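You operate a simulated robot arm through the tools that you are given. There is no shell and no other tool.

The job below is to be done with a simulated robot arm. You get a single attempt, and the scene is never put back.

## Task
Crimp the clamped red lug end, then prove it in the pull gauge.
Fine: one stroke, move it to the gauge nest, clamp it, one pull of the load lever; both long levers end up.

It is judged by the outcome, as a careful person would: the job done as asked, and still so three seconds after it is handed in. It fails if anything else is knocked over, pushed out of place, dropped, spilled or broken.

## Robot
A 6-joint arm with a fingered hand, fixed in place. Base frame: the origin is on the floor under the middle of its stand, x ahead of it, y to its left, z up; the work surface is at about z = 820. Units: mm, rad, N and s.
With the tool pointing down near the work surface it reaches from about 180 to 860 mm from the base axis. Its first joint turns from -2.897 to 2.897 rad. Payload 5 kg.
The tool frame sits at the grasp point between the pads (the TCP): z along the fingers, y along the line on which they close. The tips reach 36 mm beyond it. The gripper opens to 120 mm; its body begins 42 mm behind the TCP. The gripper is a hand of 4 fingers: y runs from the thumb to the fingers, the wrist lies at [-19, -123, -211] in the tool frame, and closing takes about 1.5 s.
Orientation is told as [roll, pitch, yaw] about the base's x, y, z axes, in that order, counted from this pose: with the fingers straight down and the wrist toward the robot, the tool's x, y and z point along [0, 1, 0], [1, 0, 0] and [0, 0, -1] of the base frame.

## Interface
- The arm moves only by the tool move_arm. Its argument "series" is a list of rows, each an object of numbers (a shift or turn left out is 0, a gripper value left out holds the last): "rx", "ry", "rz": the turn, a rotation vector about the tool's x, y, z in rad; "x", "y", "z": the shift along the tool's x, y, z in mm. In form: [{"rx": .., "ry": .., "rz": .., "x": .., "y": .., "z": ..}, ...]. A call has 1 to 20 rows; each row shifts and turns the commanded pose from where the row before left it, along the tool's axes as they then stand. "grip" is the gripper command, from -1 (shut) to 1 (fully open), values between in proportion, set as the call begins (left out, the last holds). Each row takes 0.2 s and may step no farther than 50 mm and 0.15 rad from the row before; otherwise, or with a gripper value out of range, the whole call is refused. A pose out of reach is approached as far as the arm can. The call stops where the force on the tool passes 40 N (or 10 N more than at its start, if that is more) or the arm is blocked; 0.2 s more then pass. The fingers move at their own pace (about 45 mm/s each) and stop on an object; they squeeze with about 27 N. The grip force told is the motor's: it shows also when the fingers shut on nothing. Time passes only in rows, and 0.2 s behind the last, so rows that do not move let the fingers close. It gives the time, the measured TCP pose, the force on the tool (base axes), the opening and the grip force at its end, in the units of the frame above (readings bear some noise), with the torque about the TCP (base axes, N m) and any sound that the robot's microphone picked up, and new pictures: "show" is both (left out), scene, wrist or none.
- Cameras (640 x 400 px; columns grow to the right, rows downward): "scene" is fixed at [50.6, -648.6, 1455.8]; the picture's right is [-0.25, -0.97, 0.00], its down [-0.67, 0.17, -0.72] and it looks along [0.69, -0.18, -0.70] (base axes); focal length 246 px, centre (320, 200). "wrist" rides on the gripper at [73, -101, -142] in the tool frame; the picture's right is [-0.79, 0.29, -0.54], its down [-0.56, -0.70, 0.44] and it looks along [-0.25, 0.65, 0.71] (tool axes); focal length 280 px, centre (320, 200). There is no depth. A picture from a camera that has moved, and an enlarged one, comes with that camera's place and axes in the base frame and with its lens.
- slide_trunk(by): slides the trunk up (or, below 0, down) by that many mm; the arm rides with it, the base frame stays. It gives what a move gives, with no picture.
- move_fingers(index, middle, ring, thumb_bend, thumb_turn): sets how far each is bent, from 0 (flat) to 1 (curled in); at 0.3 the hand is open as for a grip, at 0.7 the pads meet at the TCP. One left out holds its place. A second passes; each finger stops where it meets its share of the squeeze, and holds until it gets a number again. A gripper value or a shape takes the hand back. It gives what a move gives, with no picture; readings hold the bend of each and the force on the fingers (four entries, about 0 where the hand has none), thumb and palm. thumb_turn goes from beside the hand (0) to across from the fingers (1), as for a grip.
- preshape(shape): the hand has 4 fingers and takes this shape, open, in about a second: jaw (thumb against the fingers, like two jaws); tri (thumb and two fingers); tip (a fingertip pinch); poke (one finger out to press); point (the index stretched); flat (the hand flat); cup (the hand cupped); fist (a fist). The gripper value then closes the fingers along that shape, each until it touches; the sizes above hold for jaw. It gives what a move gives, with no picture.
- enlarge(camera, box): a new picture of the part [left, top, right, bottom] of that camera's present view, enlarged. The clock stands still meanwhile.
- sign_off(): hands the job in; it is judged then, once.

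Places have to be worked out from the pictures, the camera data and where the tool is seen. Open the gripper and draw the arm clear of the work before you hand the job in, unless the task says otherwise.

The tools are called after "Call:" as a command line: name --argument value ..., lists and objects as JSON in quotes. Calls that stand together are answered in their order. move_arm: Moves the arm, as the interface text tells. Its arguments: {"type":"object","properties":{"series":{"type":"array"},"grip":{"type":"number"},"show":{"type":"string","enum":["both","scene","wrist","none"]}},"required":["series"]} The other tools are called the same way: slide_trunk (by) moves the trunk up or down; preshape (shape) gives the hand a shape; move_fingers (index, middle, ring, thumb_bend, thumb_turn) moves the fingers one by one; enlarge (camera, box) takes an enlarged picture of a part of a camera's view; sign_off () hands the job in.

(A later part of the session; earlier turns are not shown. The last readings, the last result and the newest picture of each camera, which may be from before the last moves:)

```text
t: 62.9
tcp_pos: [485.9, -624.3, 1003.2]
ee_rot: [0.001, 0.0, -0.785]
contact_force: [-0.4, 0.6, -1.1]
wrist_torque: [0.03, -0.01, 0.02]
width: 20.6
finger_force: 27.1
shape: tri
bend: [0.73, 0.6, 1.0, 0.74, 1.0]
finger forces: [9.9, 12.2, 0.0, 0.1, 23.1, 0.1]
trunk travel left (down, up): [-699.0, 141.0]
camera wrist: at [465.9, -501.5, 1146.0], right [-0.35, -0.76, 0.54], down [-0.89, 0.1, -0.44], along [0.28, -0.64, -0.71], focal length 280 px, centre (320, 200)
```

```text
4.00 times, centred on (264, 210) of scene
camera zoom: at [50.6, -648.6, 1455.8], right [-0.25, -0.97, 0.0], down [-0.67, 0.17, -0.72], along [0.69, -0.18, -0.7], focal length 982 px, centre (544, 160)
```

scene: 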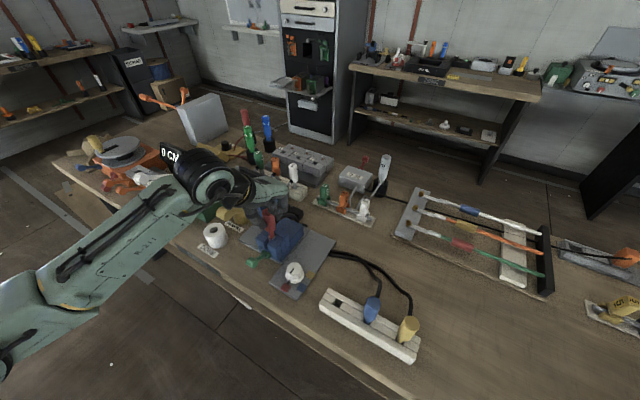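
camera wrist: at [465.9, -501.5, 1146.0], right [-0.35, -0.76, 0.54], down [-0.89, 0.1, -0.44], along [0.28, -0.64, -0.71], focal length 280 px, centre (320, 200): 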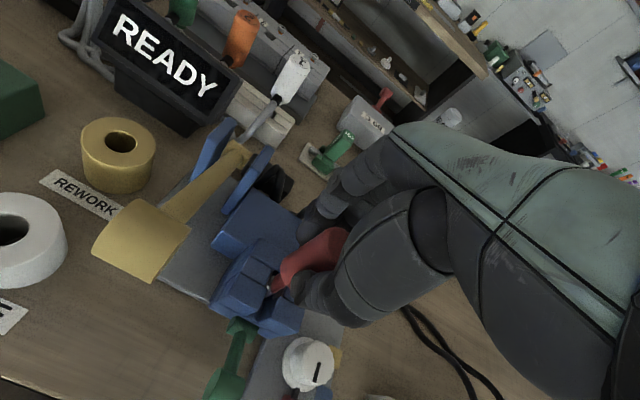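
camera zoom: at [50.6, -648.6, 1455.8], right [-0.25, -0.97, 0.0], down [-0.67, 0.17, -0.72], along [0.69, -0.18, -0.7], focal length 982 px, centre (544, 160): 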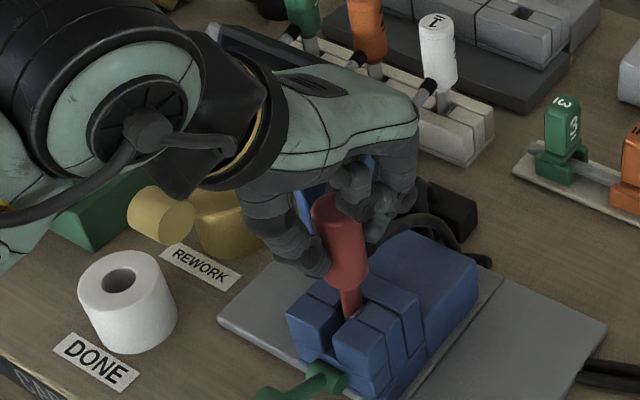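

The lug comes up freely. I lift it well above the gold lever.

Call:
move_arm --series '[{"z": -28}, {"z": -28}, {"z": -28}, {"z": -28}, {"z": -28}, {}]' --show "both"

Call:
enlarge --camera "wrist" --box '[200, 180, 400, 340]'

Call:
enlarge --camera "scene" --box '[190, 120, 340, 240]'

```text
t: 64.3
tcp_pos: [486.6, -624.8, 1143.9]
ee_rot: [0.002, 0.001, -0.785]
contact_force: [-0.4, 0.1, -1.6]
wrist_torque: [-0.04, -0.01, 0.0]
width: 20.5
finger_force: 27.3
shape: tri
bend: [0.73, 0.6, 1.0, 0.74, 1.0]
finger forces: [10.2, 12.3, 0.0, 0.0, 23.0, 0.1]
trunk travel left (down, up): [-699.0, 141.0]
camera wrist: at [466.2, -501.1, 1286.2], right [-0.35, -0.76, 0.54], down [-0.89, 0.1, -0.44], along [0.28, -0.64, -0.71], focal length 280 px, centre (320, 200)
```

scene: 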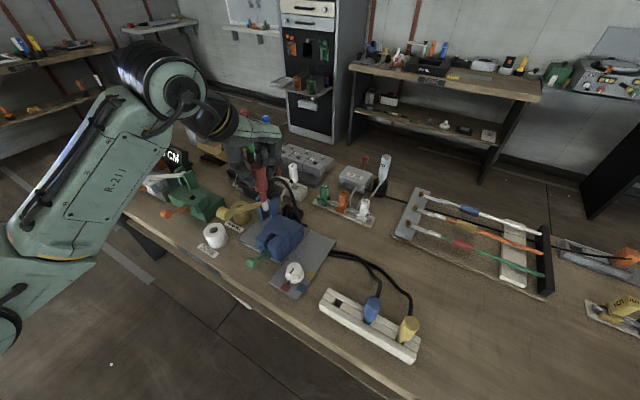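
wrist: 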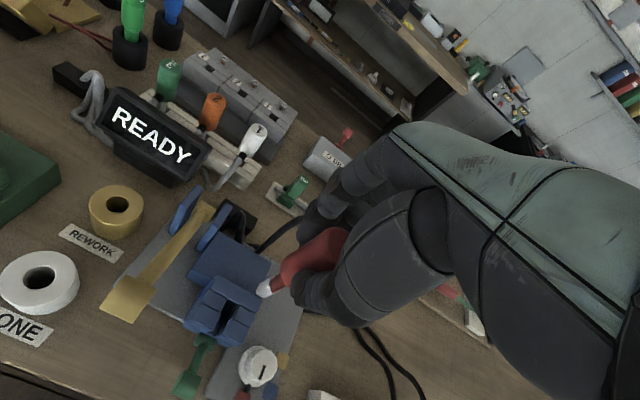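

```text
2.50 times, centred on (300, 260) of wrist
camera zoom: at [466.2, -501.1, 1286.2], right [-0.35, -0.76, 0.54], down [-0.89, 0.1, -0.44], along [0.28, -0.64, -0.71], focal length 701 px, centre (370, 50)
```

zoom: 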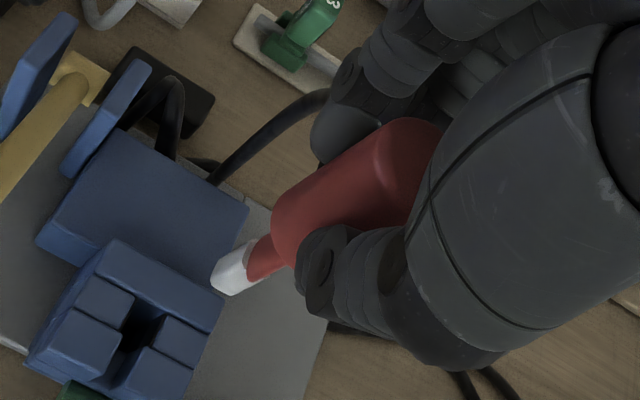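

```text
3.33 times, centred on (265, 180) of scene
camera zoom: at [50.6, -648.6, 1455.8], right [-0.25, -0.97, 0.0], down [-0.67, 0.17, -0.72], along [0.69, -0.18, -0.7], focal length 819 px, centre (503, 267)
```

zoom: 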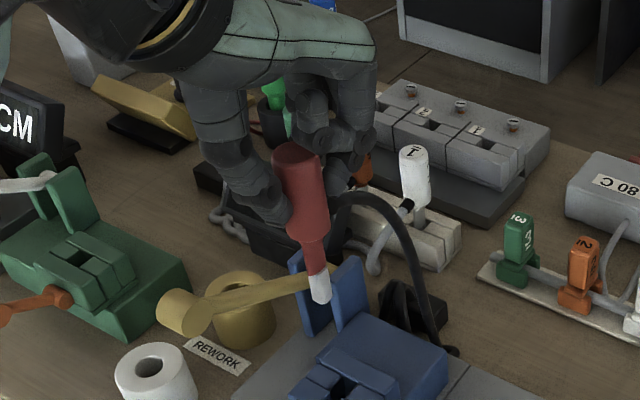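

The lug is held nearly vertical; its tip is at tool (≈−0.5,−4.5,120). The gauge slot is about (702,−398) with top at z≈916. I carry it along the bench (+e1) at this height, checking halfway.

Call:
move_arm --series '[{"x": 26}, {"x": 26}, {"x": 26}, {"x": 26}, {"x": 26}, {"x": 26}, {"x": 26}, {"x": 26}]' --show "both"

```text
t: 66.1
tcp_pos: [632.7, -476.2, 1145.4]
ee_rot: [0.0, 0.0, -0.785]
contact_force: [1.5, 0.4, -1.9]
wrist_torque: [-0.01, 0.02, 0.01]
width: 20.5
finger_force: 26.9
shape: tri
bend: [0.73, 0.6, 1.0, 0.74, 1.0]
finger forces: [10.2, 12.6, 0.1, 0.1, 22.9, 0.0]
trunk travel left (down, up): [-699.0, 141.0]
camera wrist: at [614.1, -353.1, 1288.7], right [-0.35, -0.76, 0.54], down [-0.89, 0.1, -0.44], along [0.28, -0.64, -0.71], focal length 280 px, centre (320, 200)
```

scene: 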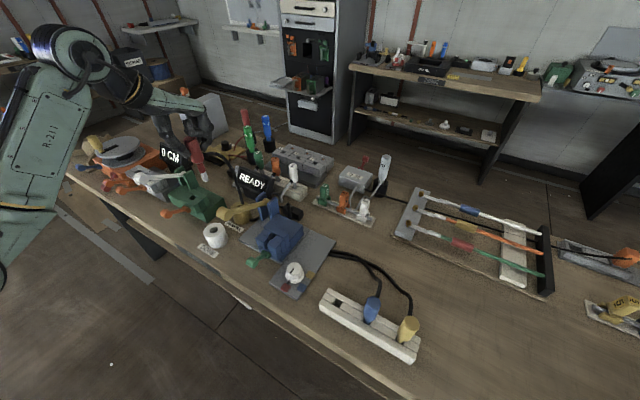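
wrist: 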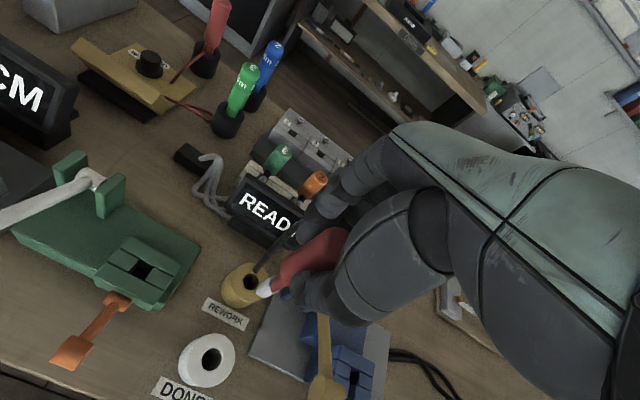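

The gauge is now well in view; I enlarge its nest to pin down the slot position.

Call:
enlarge --camera "wrist" --box '[80, 220, 208, 320]'

Call:
enlarge --camera "scene" --box '[150, 130, 250, 230]'

Call:
enlarge --camera "wrist" --box '[230, 210, 358, 330]'

```text
4.00 times, centred on (144, 270) of wrist
camera zoom: at [614.1, -353.1, 1288.7], right [-0.35, -0.76, 0.54], down [-0.89, 0.1, -0.44], along [0.28, -0.64, -0.71], focal length 1122 px, centre (1024, -80)
```

zoom: 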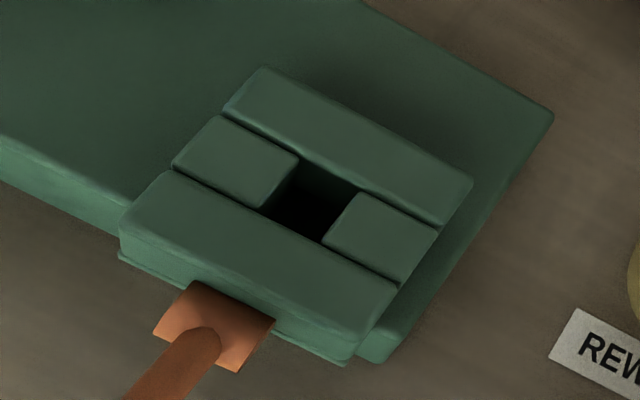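

```text
4.00 times, centred on (200, 180) of scene
camera zoom: at [50.6, -648.6, 1455.8], right [-0.25, -0.97, 0.0], down [-0.67, 0.17, -0.72], along [0.69, -0.18, -0.7], focal length 982 px, centre (800, 280)
```

zoom: 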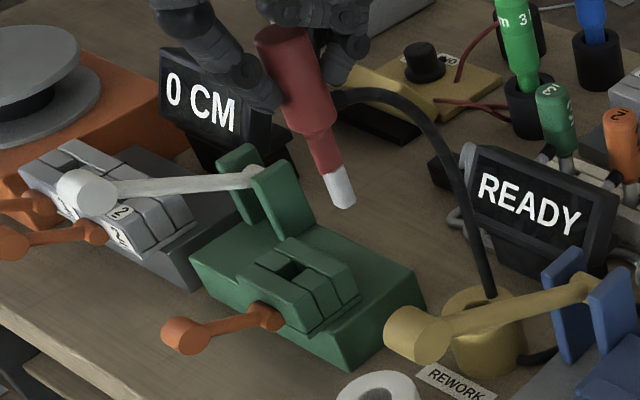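

```text
3.33 times, centred on (294, 270) of wrist
camera zoom: at [614.1, -353.1, 1288.7], right [-0.35, -0.76, 0.54], down [-0.89, 0.1, -0.44], along [0.28, -0.64, -0.71], focal length 935 px, centre (407, -33)
```

zoom: 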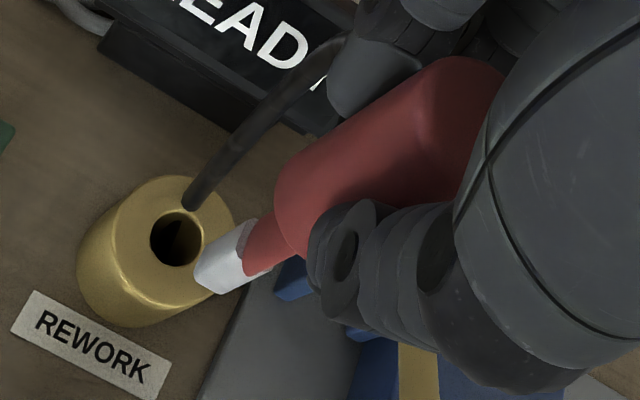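

Slot centre measures ≈(705,−395.5,915), about 19×22 mm wide; the lug leans ~2° so I also straighten it slightly. I move over the nest, still high.

Call:
move_arm --series '[{"x": 27, "y": -2}, {"x": 27, "y": -2}, {"x": 27, "y": -2}, {"x": 27.2, "y": -1.8}, {"rx": -0.04}, {}]' --show "both"

Call:
enlarge --camera "wrist" --box '[200, 200, 360, 340]'

Call:
enlarge --camera "scene" --box '[130, 110, 250, 230]'

```text
t: 67.5
tcp_pos: [704.2, -394.1, 1144.2]
ee_rot: [0.0, -0.04, -0.785]
contact_force: [1.2, 0.1, -1.3]
wrist_torque: [0.01, -0.03, 0.01]
width: 20.7
finger_force: 27.2
shape: tri
bend: [0.73, 0.6, 1.0, 0.74, 1.0]
finger forces: [10.3, 12.5, 0.1, 0.0, 23.0, 0.1]
trunk travel left (down, up): [-699.0, 141.0]
camera wrist: at [679.8, -267.7, 1282.9], right [-0.37, -0.75, 0.55], down [-0.88, 0.09, -0.47], along [0.3, -0.66, -0.69], focal length 280 px, centre (320, 200)
```

scene: 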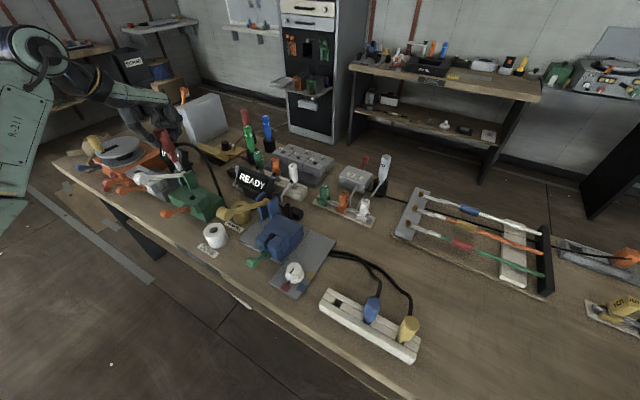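
wrist: 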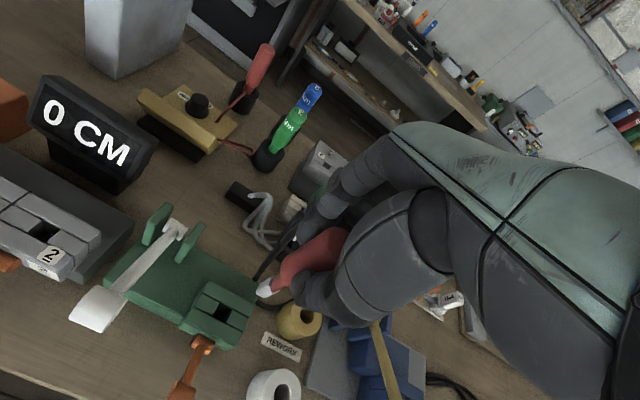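

```text
2.86 times, centred on (280, 270) of wrist
camera zoom: at [679.8, -267.7, 1282.9], right [-0.37, -0.75, 0.55], down [-0.88, 0.09, -0.47], along [0.3, -0.66, -0.69], focal length 801 px, centre (434, 0)
```

zoom: 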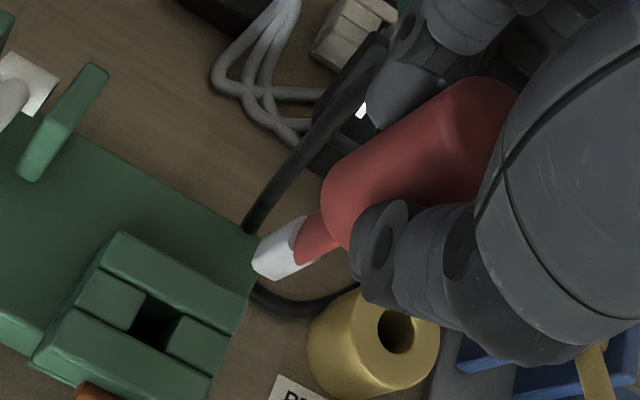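

```text
3.33 times, centred on (190, 170) of scene
camera zoom: at [50.6, -648.6, 1455.8], right [-0.25, -0.97, 0.0], down [-0.67, 0.17, -0.72], along [0.69, -0.18, -0.7], focal length 819 px, centre (753, 300)
```

zoom: 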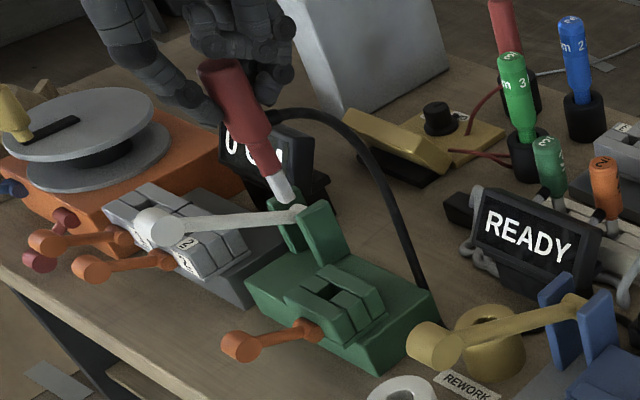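

The tip is within about 3 mm of the slot centre in plan. I lower it to about 25 mm above the slot with a small correction and re-check.

Call:
move_arm --series '[{"x": 2, "y": -1}, {"y": -1.1, "z": 28}, {"y": -1.1, "z": 28}, {"y": -1.1, "z": 27}, {}]' --show "both"

Call:
enlarge --camera "wrist" --box '[200, 210, 360, 330]'

Call:
enlarge --camera "scene" --box '[140, 140, 240, 220]'

```text
t: 68.7
tcp_pos: [704.8, -395.0, 1061.5]
ee_rot: [0.002, -0.04, -0.786]
contact_force: [-0.3, 0.5, -1.4]
wrist_torque: [-0.01, 0.0, -0.01]
width: 20.8
finger_force: 26.7
shape: tri
bend: [0.73, 0.6, 1.0, 0.74, 1.0]
finger forces: [10.3, 12.6, 0.0, 0.1, 22.9, 0.0]
trunk travel left (down, up): [-699.0, 141.0]
camera wrist: at [680.5, -266.8, 1199.9], right [-0.37, -0.75, 0.55], down [-0.88, 0.09, -0.47], along [0.3, -0.66, -0.69], focal length 280 px, centre (320, 200)
```

scene: 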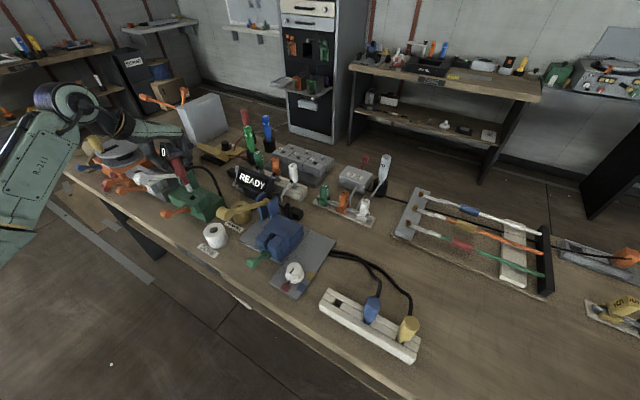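
wrist: 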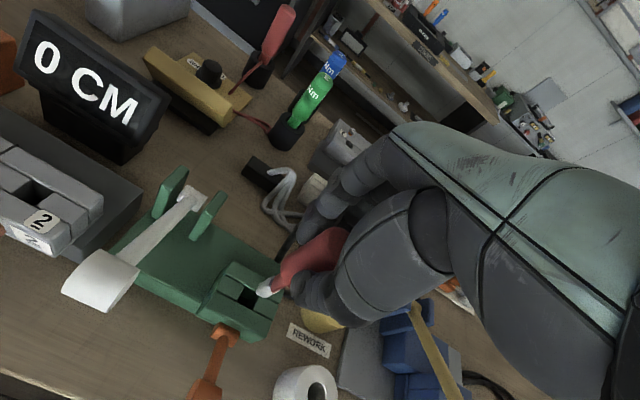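

```text
3.33 times, centred on (280, 270) of wrist
camera zoom: at [680.5, -266.8, 1199.9], right [-0.37, -0.75, 0.55], down [-0.88, 0.09, -0.47], along [0.3, -0.66, -0.69], focal length 935 px, centre (453, -33)
```

zoom: 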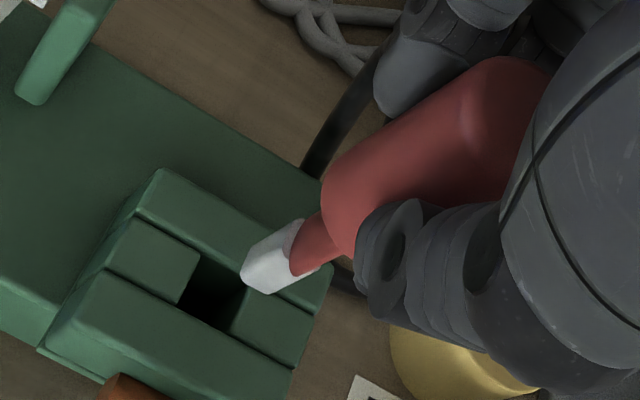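

```text
5.00 times, centred on (190, 180) of scene
camera zoom: at [50.6, -648.6, 1455.8], right [-0.25, -0.97, 0.0], down [-0.67, 0.17, -0.72], along [0.69, -0.18, -0.7], focal length 1228 px, centre (970, 300)
```

zoom: 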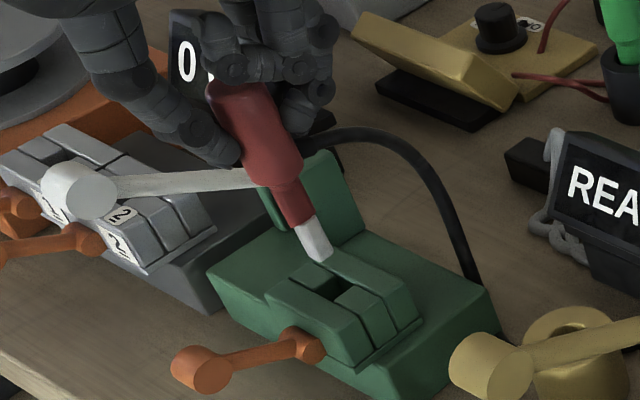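

I take tighter enlargements of the tip and the slot to align them precisely.

Call:
enlarge --camera "scene" --box '[168, 165, 218, 205]'

Call:
enlarge --camera "wrist" --box '[225, 265, 295, 310]'

```text
10.00 times, centred on (193, 185) of scene
camera zoom: at [50.6, -648.6, 1455.8], right [-0.25, -0.97, 0.0], down [-0.67, 0.17, -0.72], along [0.69, -0.18, -0.7], focal length 2456 px, centre (1590, 350)
```

zoom: 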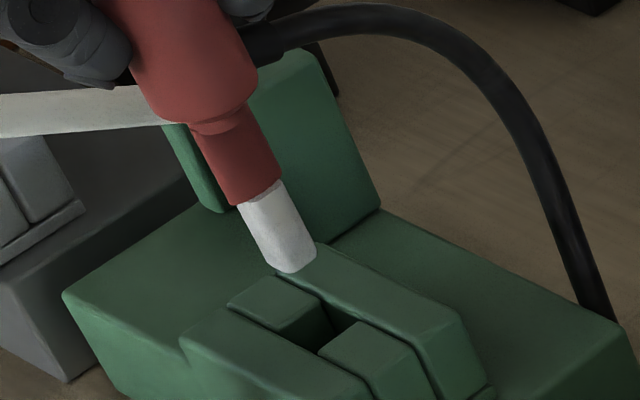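

```text
8.89 times, centred on (260, 288) of wrist
camera zoom: at [680.5, -266.8, 1199.9], right [-0.37, -0.75, 0.55], down [-0.88, 0.09, -0.47], along [0.3, -0.66, -0.69], focal length 2492 px, centre (853, -578)
```

zoom: 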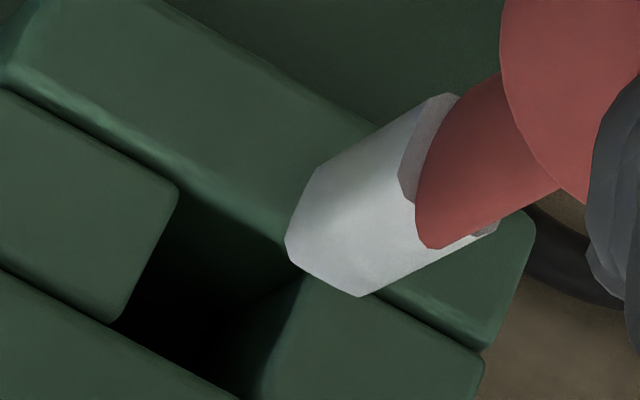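

Tip (706,−398,938) and slot centre (707,−396,908): I shift by about (+2.1,−1.0) in tool axes and lower the tip to just above the slot.

Call:
move_arm --series '[{"x": 2.1, "y": -1.0}, {"y": -0.5, "z": 12}, {"y": -0.5, "z": 12}, {}]' --show "both"

Call:
enlarge --camera "scene" --box '[168, 165, 218, 205]'

Call:
enlarge --camera "wrist" --box '[225, 255, 305, 305]'

```text
t: 69.7
tcp_pos: [706.1, -391.4, 1036.5]
ee_rot: [0.0, -0.04, -0.785]
contact_force: [-1.0, -0.1, -1.4]
wrist_torque: [-0.01, 0.0, 0.04]
width: 20.6
finger_force: 26.8
shape: tri
bend: [0.73, 0.6, 1.0, 0.74, 1.0]
finger forces: [10.3, 12.6, 0.0, 0.1, 22.8, 0.0]
trunk travel left (down, up): [-699.0, 141.0]
camera wrist: at [682.4, -264.0, 1175.2], right [-0.37, -0.75, 0.55], down [-0.88, 0.09, -0.47], along [0.3, -0.66, -0.69], focal length 280 px, centre (320, 200)
```

scene: 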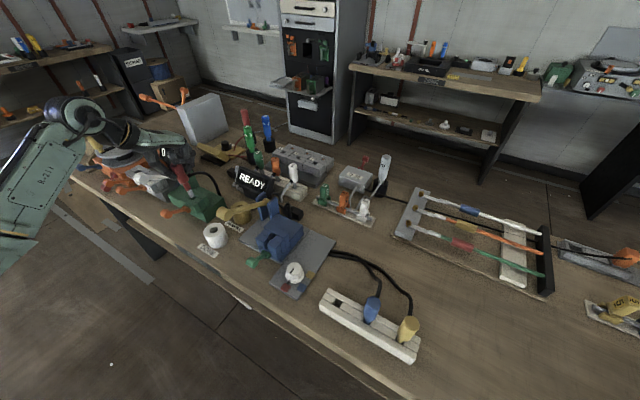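
wrist: 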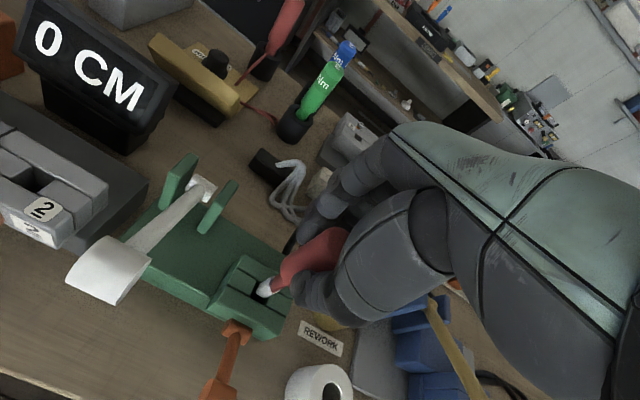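

```text
10.00 times, centred on (193, 185) of scene
camera zoom: at [50.6, -648.6, 1455.8], right [-0.25, -0.97, 0.0], down [-0.67, 0.17, -0.72], along [0.69, -0.18, -0.7], focal length 2456 px, centre (1590, 350)
```

zoom: 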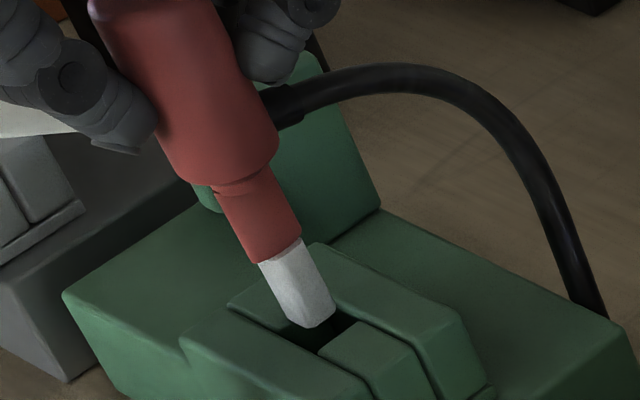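

```text
8.00 times, centred on (265, 280) of wrist
camera zoom: at [682.4, -264.0, 1175.2], right [-0.37, -0.75, 0.55], down [-0.88, 0.09, -0.47], along [0.3, -0.66, -0.69], focal length 2243 px, centre (760, -440)
```

zoom: 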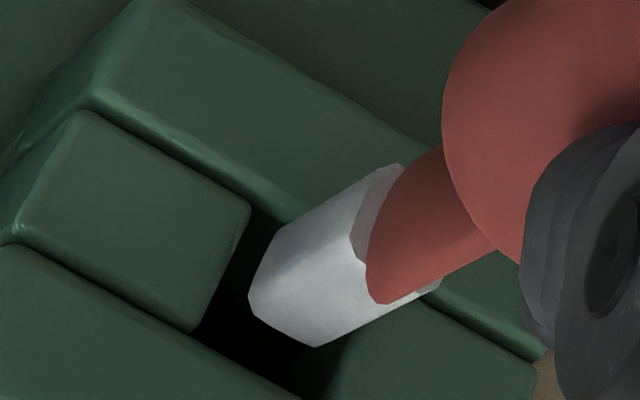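

The tip is right over the opening within ~2 mm. I correct slightly and lower it into the slot in 5 mm steps, watching the force.

Call:
move_arm --series '[{"x": -1.4, "y": -0.2, "z": 4}, {"y": -0.2, "z": 5}, {"y": -0.2, "z": 5}, {"y": -0.2, "z": 5}]' --show "both"

Call:
enlarge --camera "scene" --box '[168, 165, 218, 205]'

Call:
enlarge --camera "wrist" --box '[225, 245, 305, 295]'

```text
t: 70.7
tcp_pos: [705.7, -392.6, 1017.6]
ee_rot: [0.0, -0.041, -0.786]
contact_force: [0.3, 0.2, -0.9]
wrist_torque: [0.01, -0.04, -0.03]
width: 20.6
finger_force: 26.9
shape: tri
bend: [0.73, 0.6, 1.0, 0.74, 1.0]
finger forces: [10.3, 12.7, 0.0, 0.0, 22.9, 0.1]
trunk travel left (down, up): [-699.0, 141.0]
camera wrist: at [681.3, -265.3, 1156.2], right [-0.37, -0.75, 0.55], down [-0.88, 0.09, -0.47], along [0.3, -0.66, -0.69], focal length 280 px, centre (320, 200)
```

scene: 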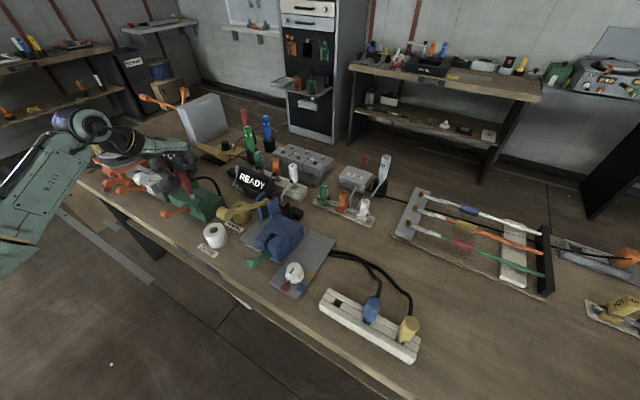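
wrist: 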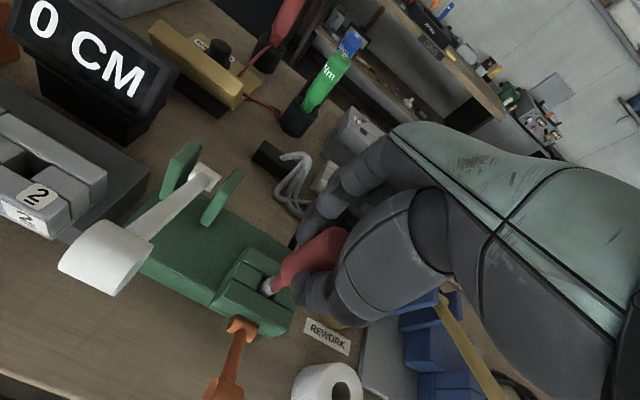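

```text
10.00 times, centred on (193, 185) of scene
camera zoom: at [50.6, -648.6, 1455.8], right [-0.25, -0.97, 0.0], down [-0.67, 0.17, -0.72], along [0.69, -0.18, -0.7], focal length 2456 px, centre (1590, 350)
```

zoom: 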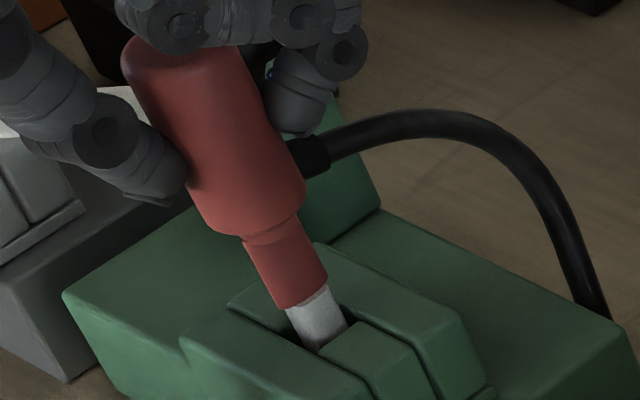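

```text
8.00 times, centred on (265, 270) of wrist
camera zoom: at [681.3, -265.3, 1156.2], right [-0.37, -0.75, 0.55], down [-0.88, 0.09, -0.47], along [0.3, -0.66, -0.69], focal length 2243 px, centre (760, -360)
```

zoom: 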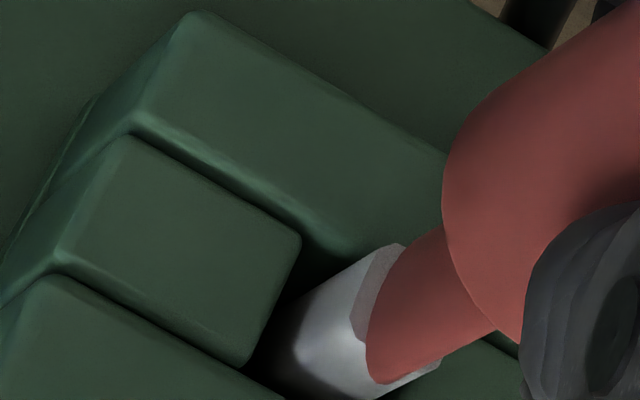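

The tip is inside the slot without contact. I continue down toward the seat.

Call:
move_arm --series '[{"y": -0.2, "z": 5}, {"y": -0.2, "z": 5}, {"y": -0.2, "z": 4}]' --show "none"

Call:
enlarge --camera "scene" --box '[168, 165, 218, 205]'

Call:
enlarge --camera "wrist" --box '[225, 235, 305, 285]'

```text
t: 71.5
tcp_pos: [704.5, -390.9, 1004.2]
ee_rot: [-0.001, -0.041, -0.785]
contact_force: [-0.1, -0.5, -1.5]
wrist_torque: [0.04, -0.01, 0.01]
width: 20.7
finger_force: 27.2
shape: tri
bend: [0.73, 0.6, 1.0, 0.74, 1.0]
finger forces: [10.2, 12.6, 0.1, 0.1, 23.0, 0.0]
trunk travel left (down, up): [-699.0, 141.0]
```

```text
10.00 times, centred on (193, 185) of scene
camera zoom: at [50.6, -648.6, 1455.8], right [-0.25, -0.97, 0.0], down [-0.67, 0.17, -0.72], along [0.69, -0.18, -0.7], focal length 2456 px, centre (1590, 350)
```

zoom: 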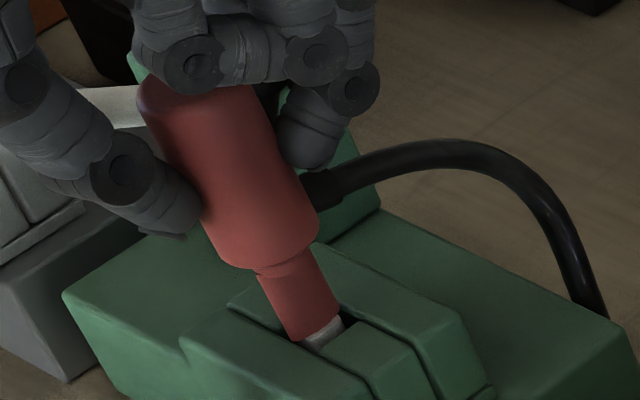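

```text
8.00 times, centred on (265, 260) of wrist
camera zoom: at [681.2, -264.4, 1142.7], right [-0.37, -0.75, 0.55], down [-0.88, 0.09, -0.47], along [0.3, -0.66, -0.69], focal length 2243 px, centre (760, -280)
```

zoom: 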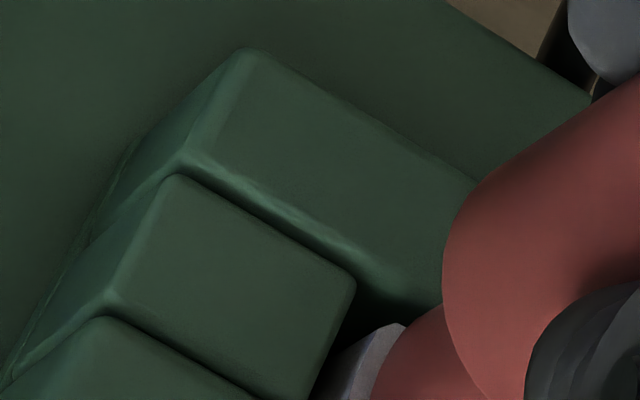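

Still free. I keep lowering in 3 mm steps until it seats.

Call:
move_arm --series '[{"y": -0.1, "z": 3}, {"y": -0.1, "z": 3}, {"y": -0.1, "z": 3}]' --show "none"

Call:
enlarge --camera "scene" --box '[168, 165, 218, 205]'

```text
t: 72.3
tcp_pos: [705.2, -391.6, 999.2]
ee_rot: [0.002, -0.046, -0.785]
contact_force: [0.2, -0.5, 11.3]
wrist_torque: [-0.01, -0.05, 0.0]
width: 21.0
finger_force: 26.6
shape: tri
bend: [0.73, 0.6, 1.0, 0.75, 1.0]
finger forces: [11.4, 14.1, 0.0, 0.0, 25.2, 0.0]
trunk travel left (down, up): [-699.0, 141.0]
```

```text
10.00 times, centred on (193, 185) of scene
camera zoom: at [50.6, -648.6, 1455.8], right [-0.25, -0.97, 0.0], down [-0.67, 0.17, -0.72], along [0.69, -0.18, -0.7], focal length 2456 px, centre (1590, 350)
```

zoom: 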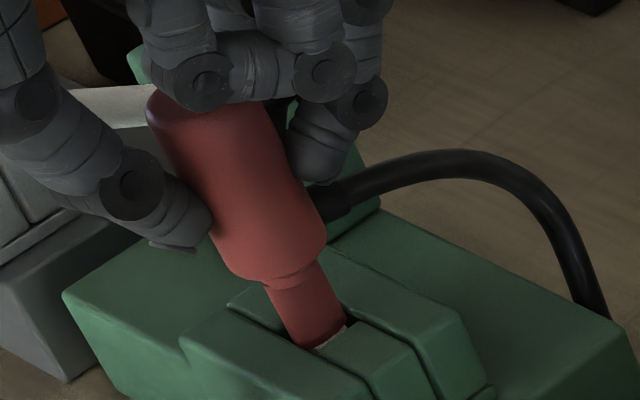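

It seats at TCP z≈999 (11 N), matching the depth it had in the crimper relative to the clamp hub. I ease the pressure and open the fingers carefully.

Call:
move_arm --series '[{"z": -2}, {}]' --show "none"

Call:
move_arm --series '[{}, {}, {}, {}, {}]' --grip 0.3 --show "both"

Call:
enlarge --camera "scene" --box '[150, 140, 230, 205]'

Call:
enlarge --camera "wrist" --box '[200, 180, 360, 300]'

```text
t: 72.9
tcp_pos: [704.4, -391.6, 999.6]
ee_rot: [0.001, -0.042, -0.786]
contact_force: [0.1, 0.0, 9.8]
wrist_torque: [-0.04, -0.02, 0.01]
width: 21.2
finger_force: 26.9
shape: tri
bend: [0.73, 0.6, 1.0, 0.74, 1.0]
finger forces: [11.6, 14.2, 0.1, 0.0, 24.9, 0.0]
trunk travel left (down, up): [-699.0, 141.0]
```

```text
t: 74.1
tcp_pos: [704.1, -391.9, 999.2]
ee_rot: [0.0, -0.04, -0.785]
contact_force: [0.3, 0.5, 0.3]
wrist_torque: [-0.01, 0.01, -0.01]
width: 77.6
finger_force: 0.1
shape: tri
bend: [0.73, 0.39, 0.99, 0.63, 1.0]
finger forces: [0.1, 0.1, 0.1, 0.0, 0.0, 0.0]
trunk travel left (down, up): [-699.0, 141.0]
camera wrist: at [680.7, -265.2, 1136.3], right [-0.37, -0.75, 0.55], down [-0.88, 0.09, -0.47], along [0.3, -0.66, -0.69], focal length 280 px, centre (320, 200)
```

scene: 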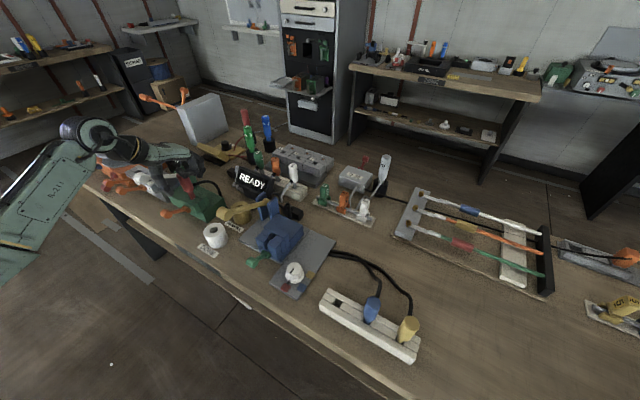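
wrist: 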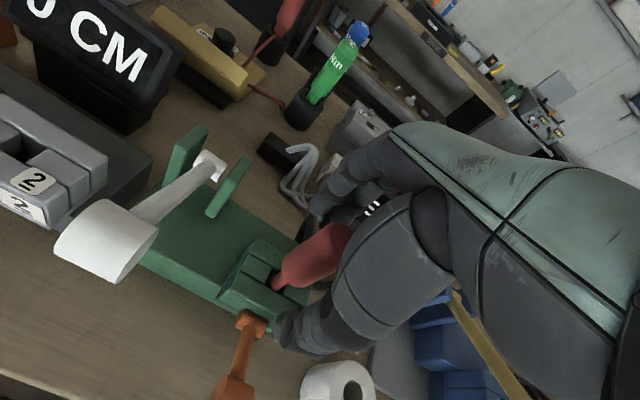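

```text
6.15 times, centred on (190, 172) of scene
camera zoom: at [50.6, -648.6, 1455.8], right [-0.25, -0.97, 0.0], down [-0.67, 0.17, -0.72], along [0.69, -0.18, -0.7], focal length 1511 px, centre (1120, 369)
```

zoom: 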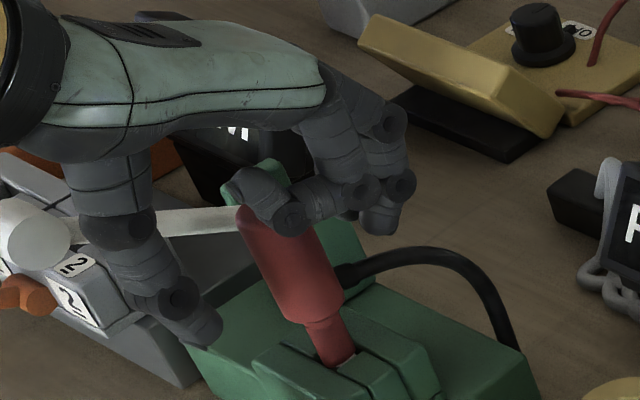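

```text
3.33 times, centred on (280, 240) of wrist
camera zoom: at [680.7, -265.2, 1136.3], right [-0.37, -0.75, 0.55], down [-0.88, 0.09, -0.47], along [0.3, -0.66, -0.69], focal length 935 px, centre (453, 67)
```

zoom: 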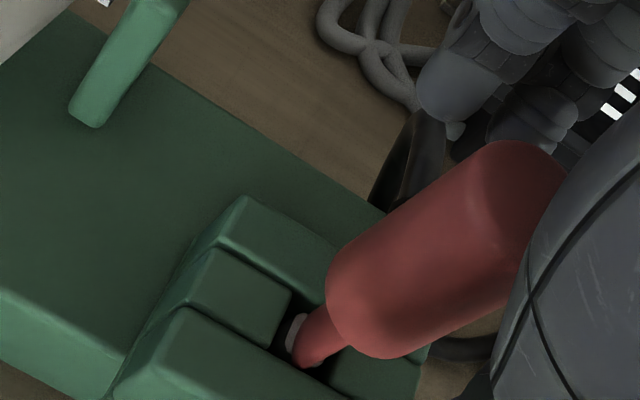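

The lug stays standing in the nest. I rise straight up clear of it.

Call:
move_arm --series '[{"y": 0.8, "z": -20}, {"y": 1.1, "z": -28}, {"y": 1.1, "z": -28}, {"y": 1.1, "z": -28}, {}]' --show "both"

Call:
enlarge --camera "scene" --box '[130, 140, 258, 230]'

Call:
enlarge --camera "wrist" --box '[180, 200, 340, 340]'

```text
t: 75.3
tcp_pos: [705.8, -392.3, 1101.3]
ee_rot: [0.002, -0.041, -0.785]
contact_force: [-0.9, 0.2, -0.2]
wrist_torque: [-0.01, 0.01, -0.03]
width: 77.5
finger_force: 0.1
shape: tri
bend: [0.73, 0.39, 0.99, 0.63, 1.0]
finger forces: [0.0, 0.0, 0.1, 0.1, 0.0, 0.0]
trunk travel left (down, up): [-699.0, 141.0]
camera wrist: at [682.7, -266.0, 1240.2], right [-0.37, -0.75, 0.55], down [-0.88, 0.09, -0.47], along [0.3, -0.66, -0.69], focal length 280 px, centre (320, 200)
```

scene: 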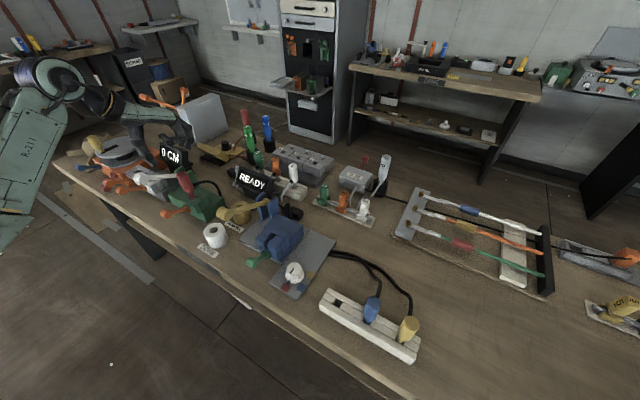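
wrist: 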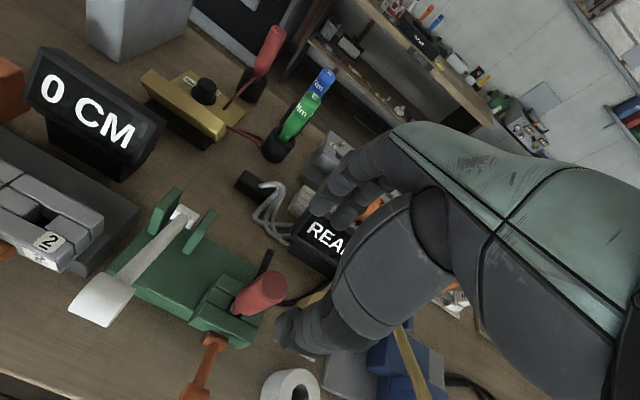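

```text
4.44 times, centred on (194, 185) of scene
camera zoom: at [50.6, -648.6, 1455.8], right [-0.25, -0.97, 0.0], down [-0.67, 0.17, -0.72], along [0.69, -0.18, -0.7], focal length 1092 px, centre (880, 267)
```

zoom: 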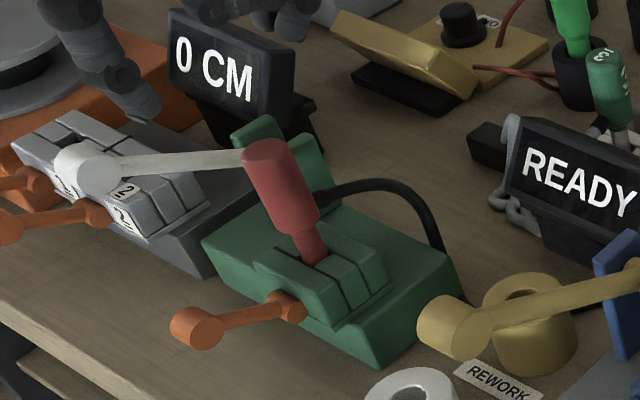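

```text
2.86 times, centred on (260, 270) of wrist
camera zoom: at [682.7, -266.0, 1240.2], right [-0.37, -0.75, 0.55], down [-0.88, 0.09, -0.47], along [0.3, -0.66, -0.69], focal length 801 px, centre (491, 0)
```

zoom: 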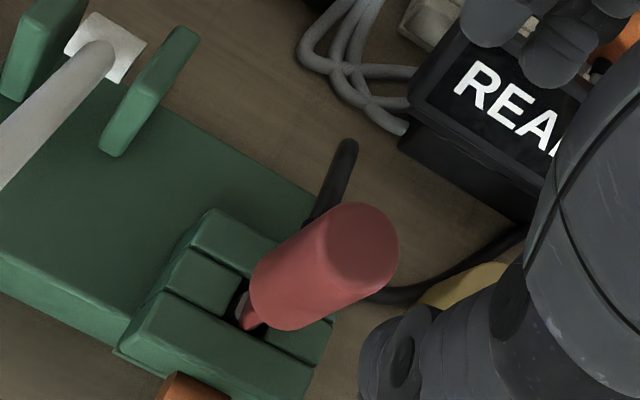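

The lug stands upright in the gauge nest. Now I close the fingers and move over the orange clamp knob (≈(641,−332,921)), leaning the palm back, to press it down.

Call:
move_arm --series '[{"x": 0.5, "y": -22}, {"x": 0.5, "y": -22}, {"x": 0.5, "y": -22}, {"x": 0.3, "y": -22}, {"rx": -0.13}, {"rx": -0.13}, {}, {}]' --grip -1 --show "both"

Call:
enlarge --camera "wrist" --box '[160, 180, 360, 340]'

Call:
enlarge --camera "scene" --box '[110, 140, 238, 230]'

```text
t: 77.1
tcp_pos: [642.8, -328.9, 1096.7]
ee_rot: [0.002, -0.303, -0.785]
contact_force: [0.5, 0.0, -0.9]
wrist_torque: [0.02, -0.01, 0.06]
width: 0.0
finger_force: 26.8
shape: tri
bend: [0.7, 0.7, 1.0, 0.56, 1.0]
finger forces: [0.1, 0.1, 0.0, 0.1, 0.0, 0.0]
trunk travel left (down, up): [-699.0, 141.0]
camera wrist: at [597.1, -179.2, 1203.2], right [-0.48, -0.64, 0.6], down [-0.78, -0.02, -0.63], along [0.41, -0.77, -0.49], focal length 280 px, centre (320, 200)
```

scene: 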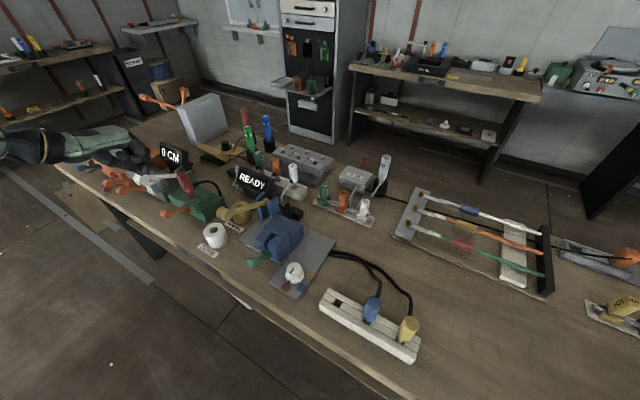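
wrist: 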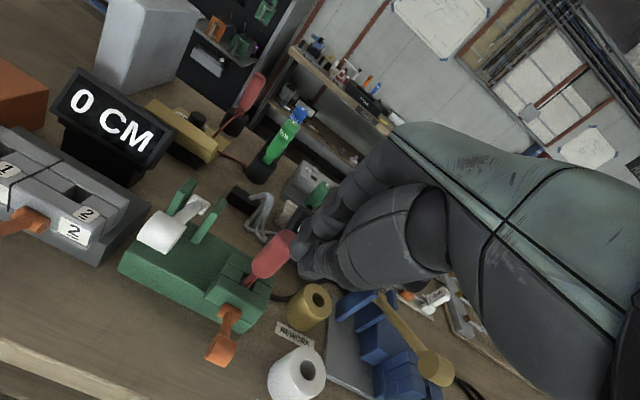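

```text
2.50 times, centred on (260, 260) of wrist
camera zoom: at [597.1, -179.2, 1203.2], right [-0.48, -0.64, 0.6], down [-0.78, -0.02, -0.63], along [0.41, -0.77, -0.49], focal length 701 px, centre (470, 50)
```

zoom: 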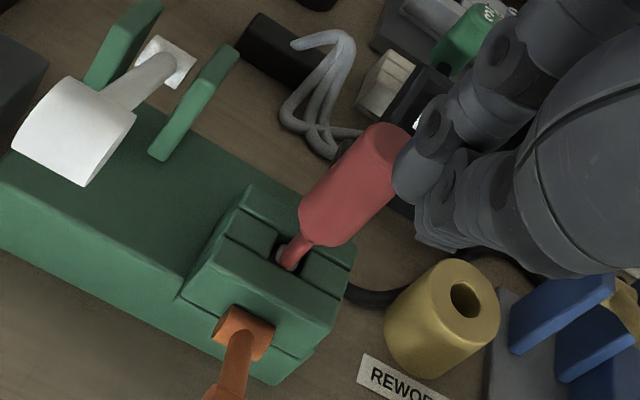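

```text
4.44 times, centred on (174, 185) of scene
camera zoom: at [50.6, -648.6, 1455.8], right [-0.25, -0.97, 0.0], down [-0.67, 0.17, -0.72], along [0.69, -0.18, -0.7], focal length 1092 px, centre (969, 267)
```

zoom: 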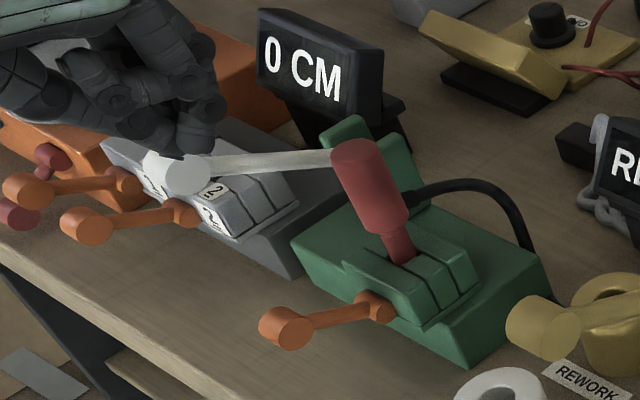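

Orange knob at ≈(643,−331.5,918), hub (683,−371,888). I bring the closed fingertips to just above the knob.

Call:
move_arm --series '[{"x": 0.8, "y": -10.7, "z": 26.8}, {"x": 0.8, "y": -10.7, "z": 26.8}, {"x": 0.8, "y": -10.7, "z": 26.8}, {"x": 0.9, "y": -10.6, "z": 26.8}, {}]' --show "both"

Call:
enlarge --camera "wrist" --box '[220, 190, 380, 330]'

Call:
enlarge --camera "scene" --box '[110, 150, 238, 240]'

```text
t: 78.3
tcp_pos: [641.2, -318.3, 982.7]
ee_rot: [0.0, -0.299, -0.785]
contact_force: [0.4, 0.8, 1.1]
wrist_torque: [0.01, -0.01, 0.0]
width: 0.2
finger_force: 27.0
shape: tri
bend: [0.7, 0.7, 1.0, 0.56, 1.0]
finger forces: [0.0, 0.1, 0.0, 0.0, 0.0, 0.2]
trunk travel left (down, up): [-699.0, 141.0]
camera wrist: at [593.8, -169.2, 1089.1], right [-0.48, -0.64, 0.6], down [-0.78, -0.02, -0.63], along [0.41, -0.77, -0.49], focal length 280 px, centre (320, 200)
```

scene: 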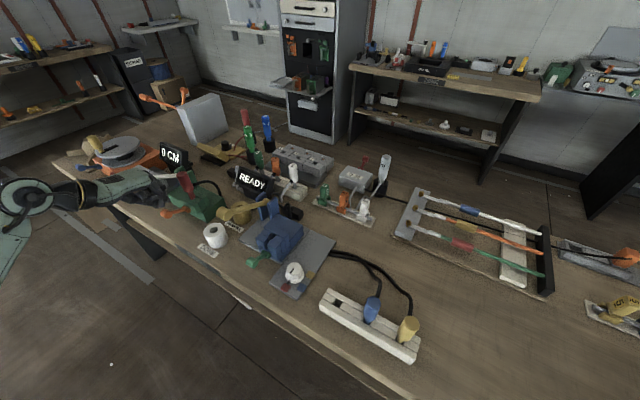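
wrist: 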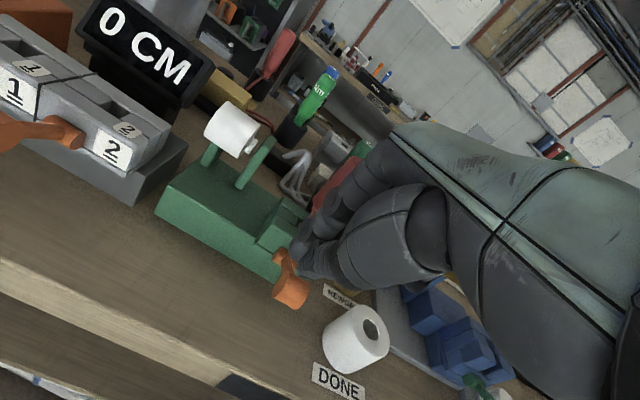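

```text
2.86 times, centred on (300, 260) of wrist
camera zoom: at [593.8, -169.2, 1089.1], right [-0.48, -0.64, 0.6], down [-0.78, -0.02, -0.63], along [0.41, -0.77, -0.49], focal length 801 px, centre (377, 29)
```

zoom: 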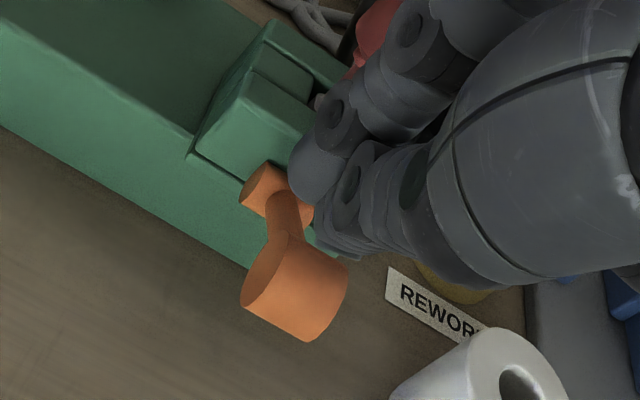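

```text
4.44 times, centred on (174, 195) of scene
camera zoom: at [50.6, -648.6, 1455.8], right [-0.25, -0.97, 0.0], down [-0.67, 0.17, -0.72], along [0.69, -0.18, -0.7], focal length 1092 px, centre (969, 222)
```

zoom: 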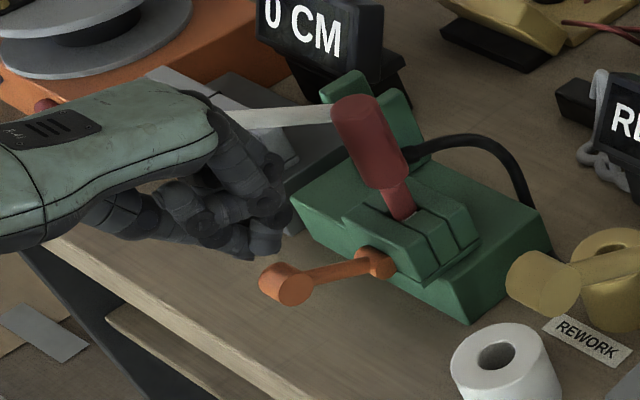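

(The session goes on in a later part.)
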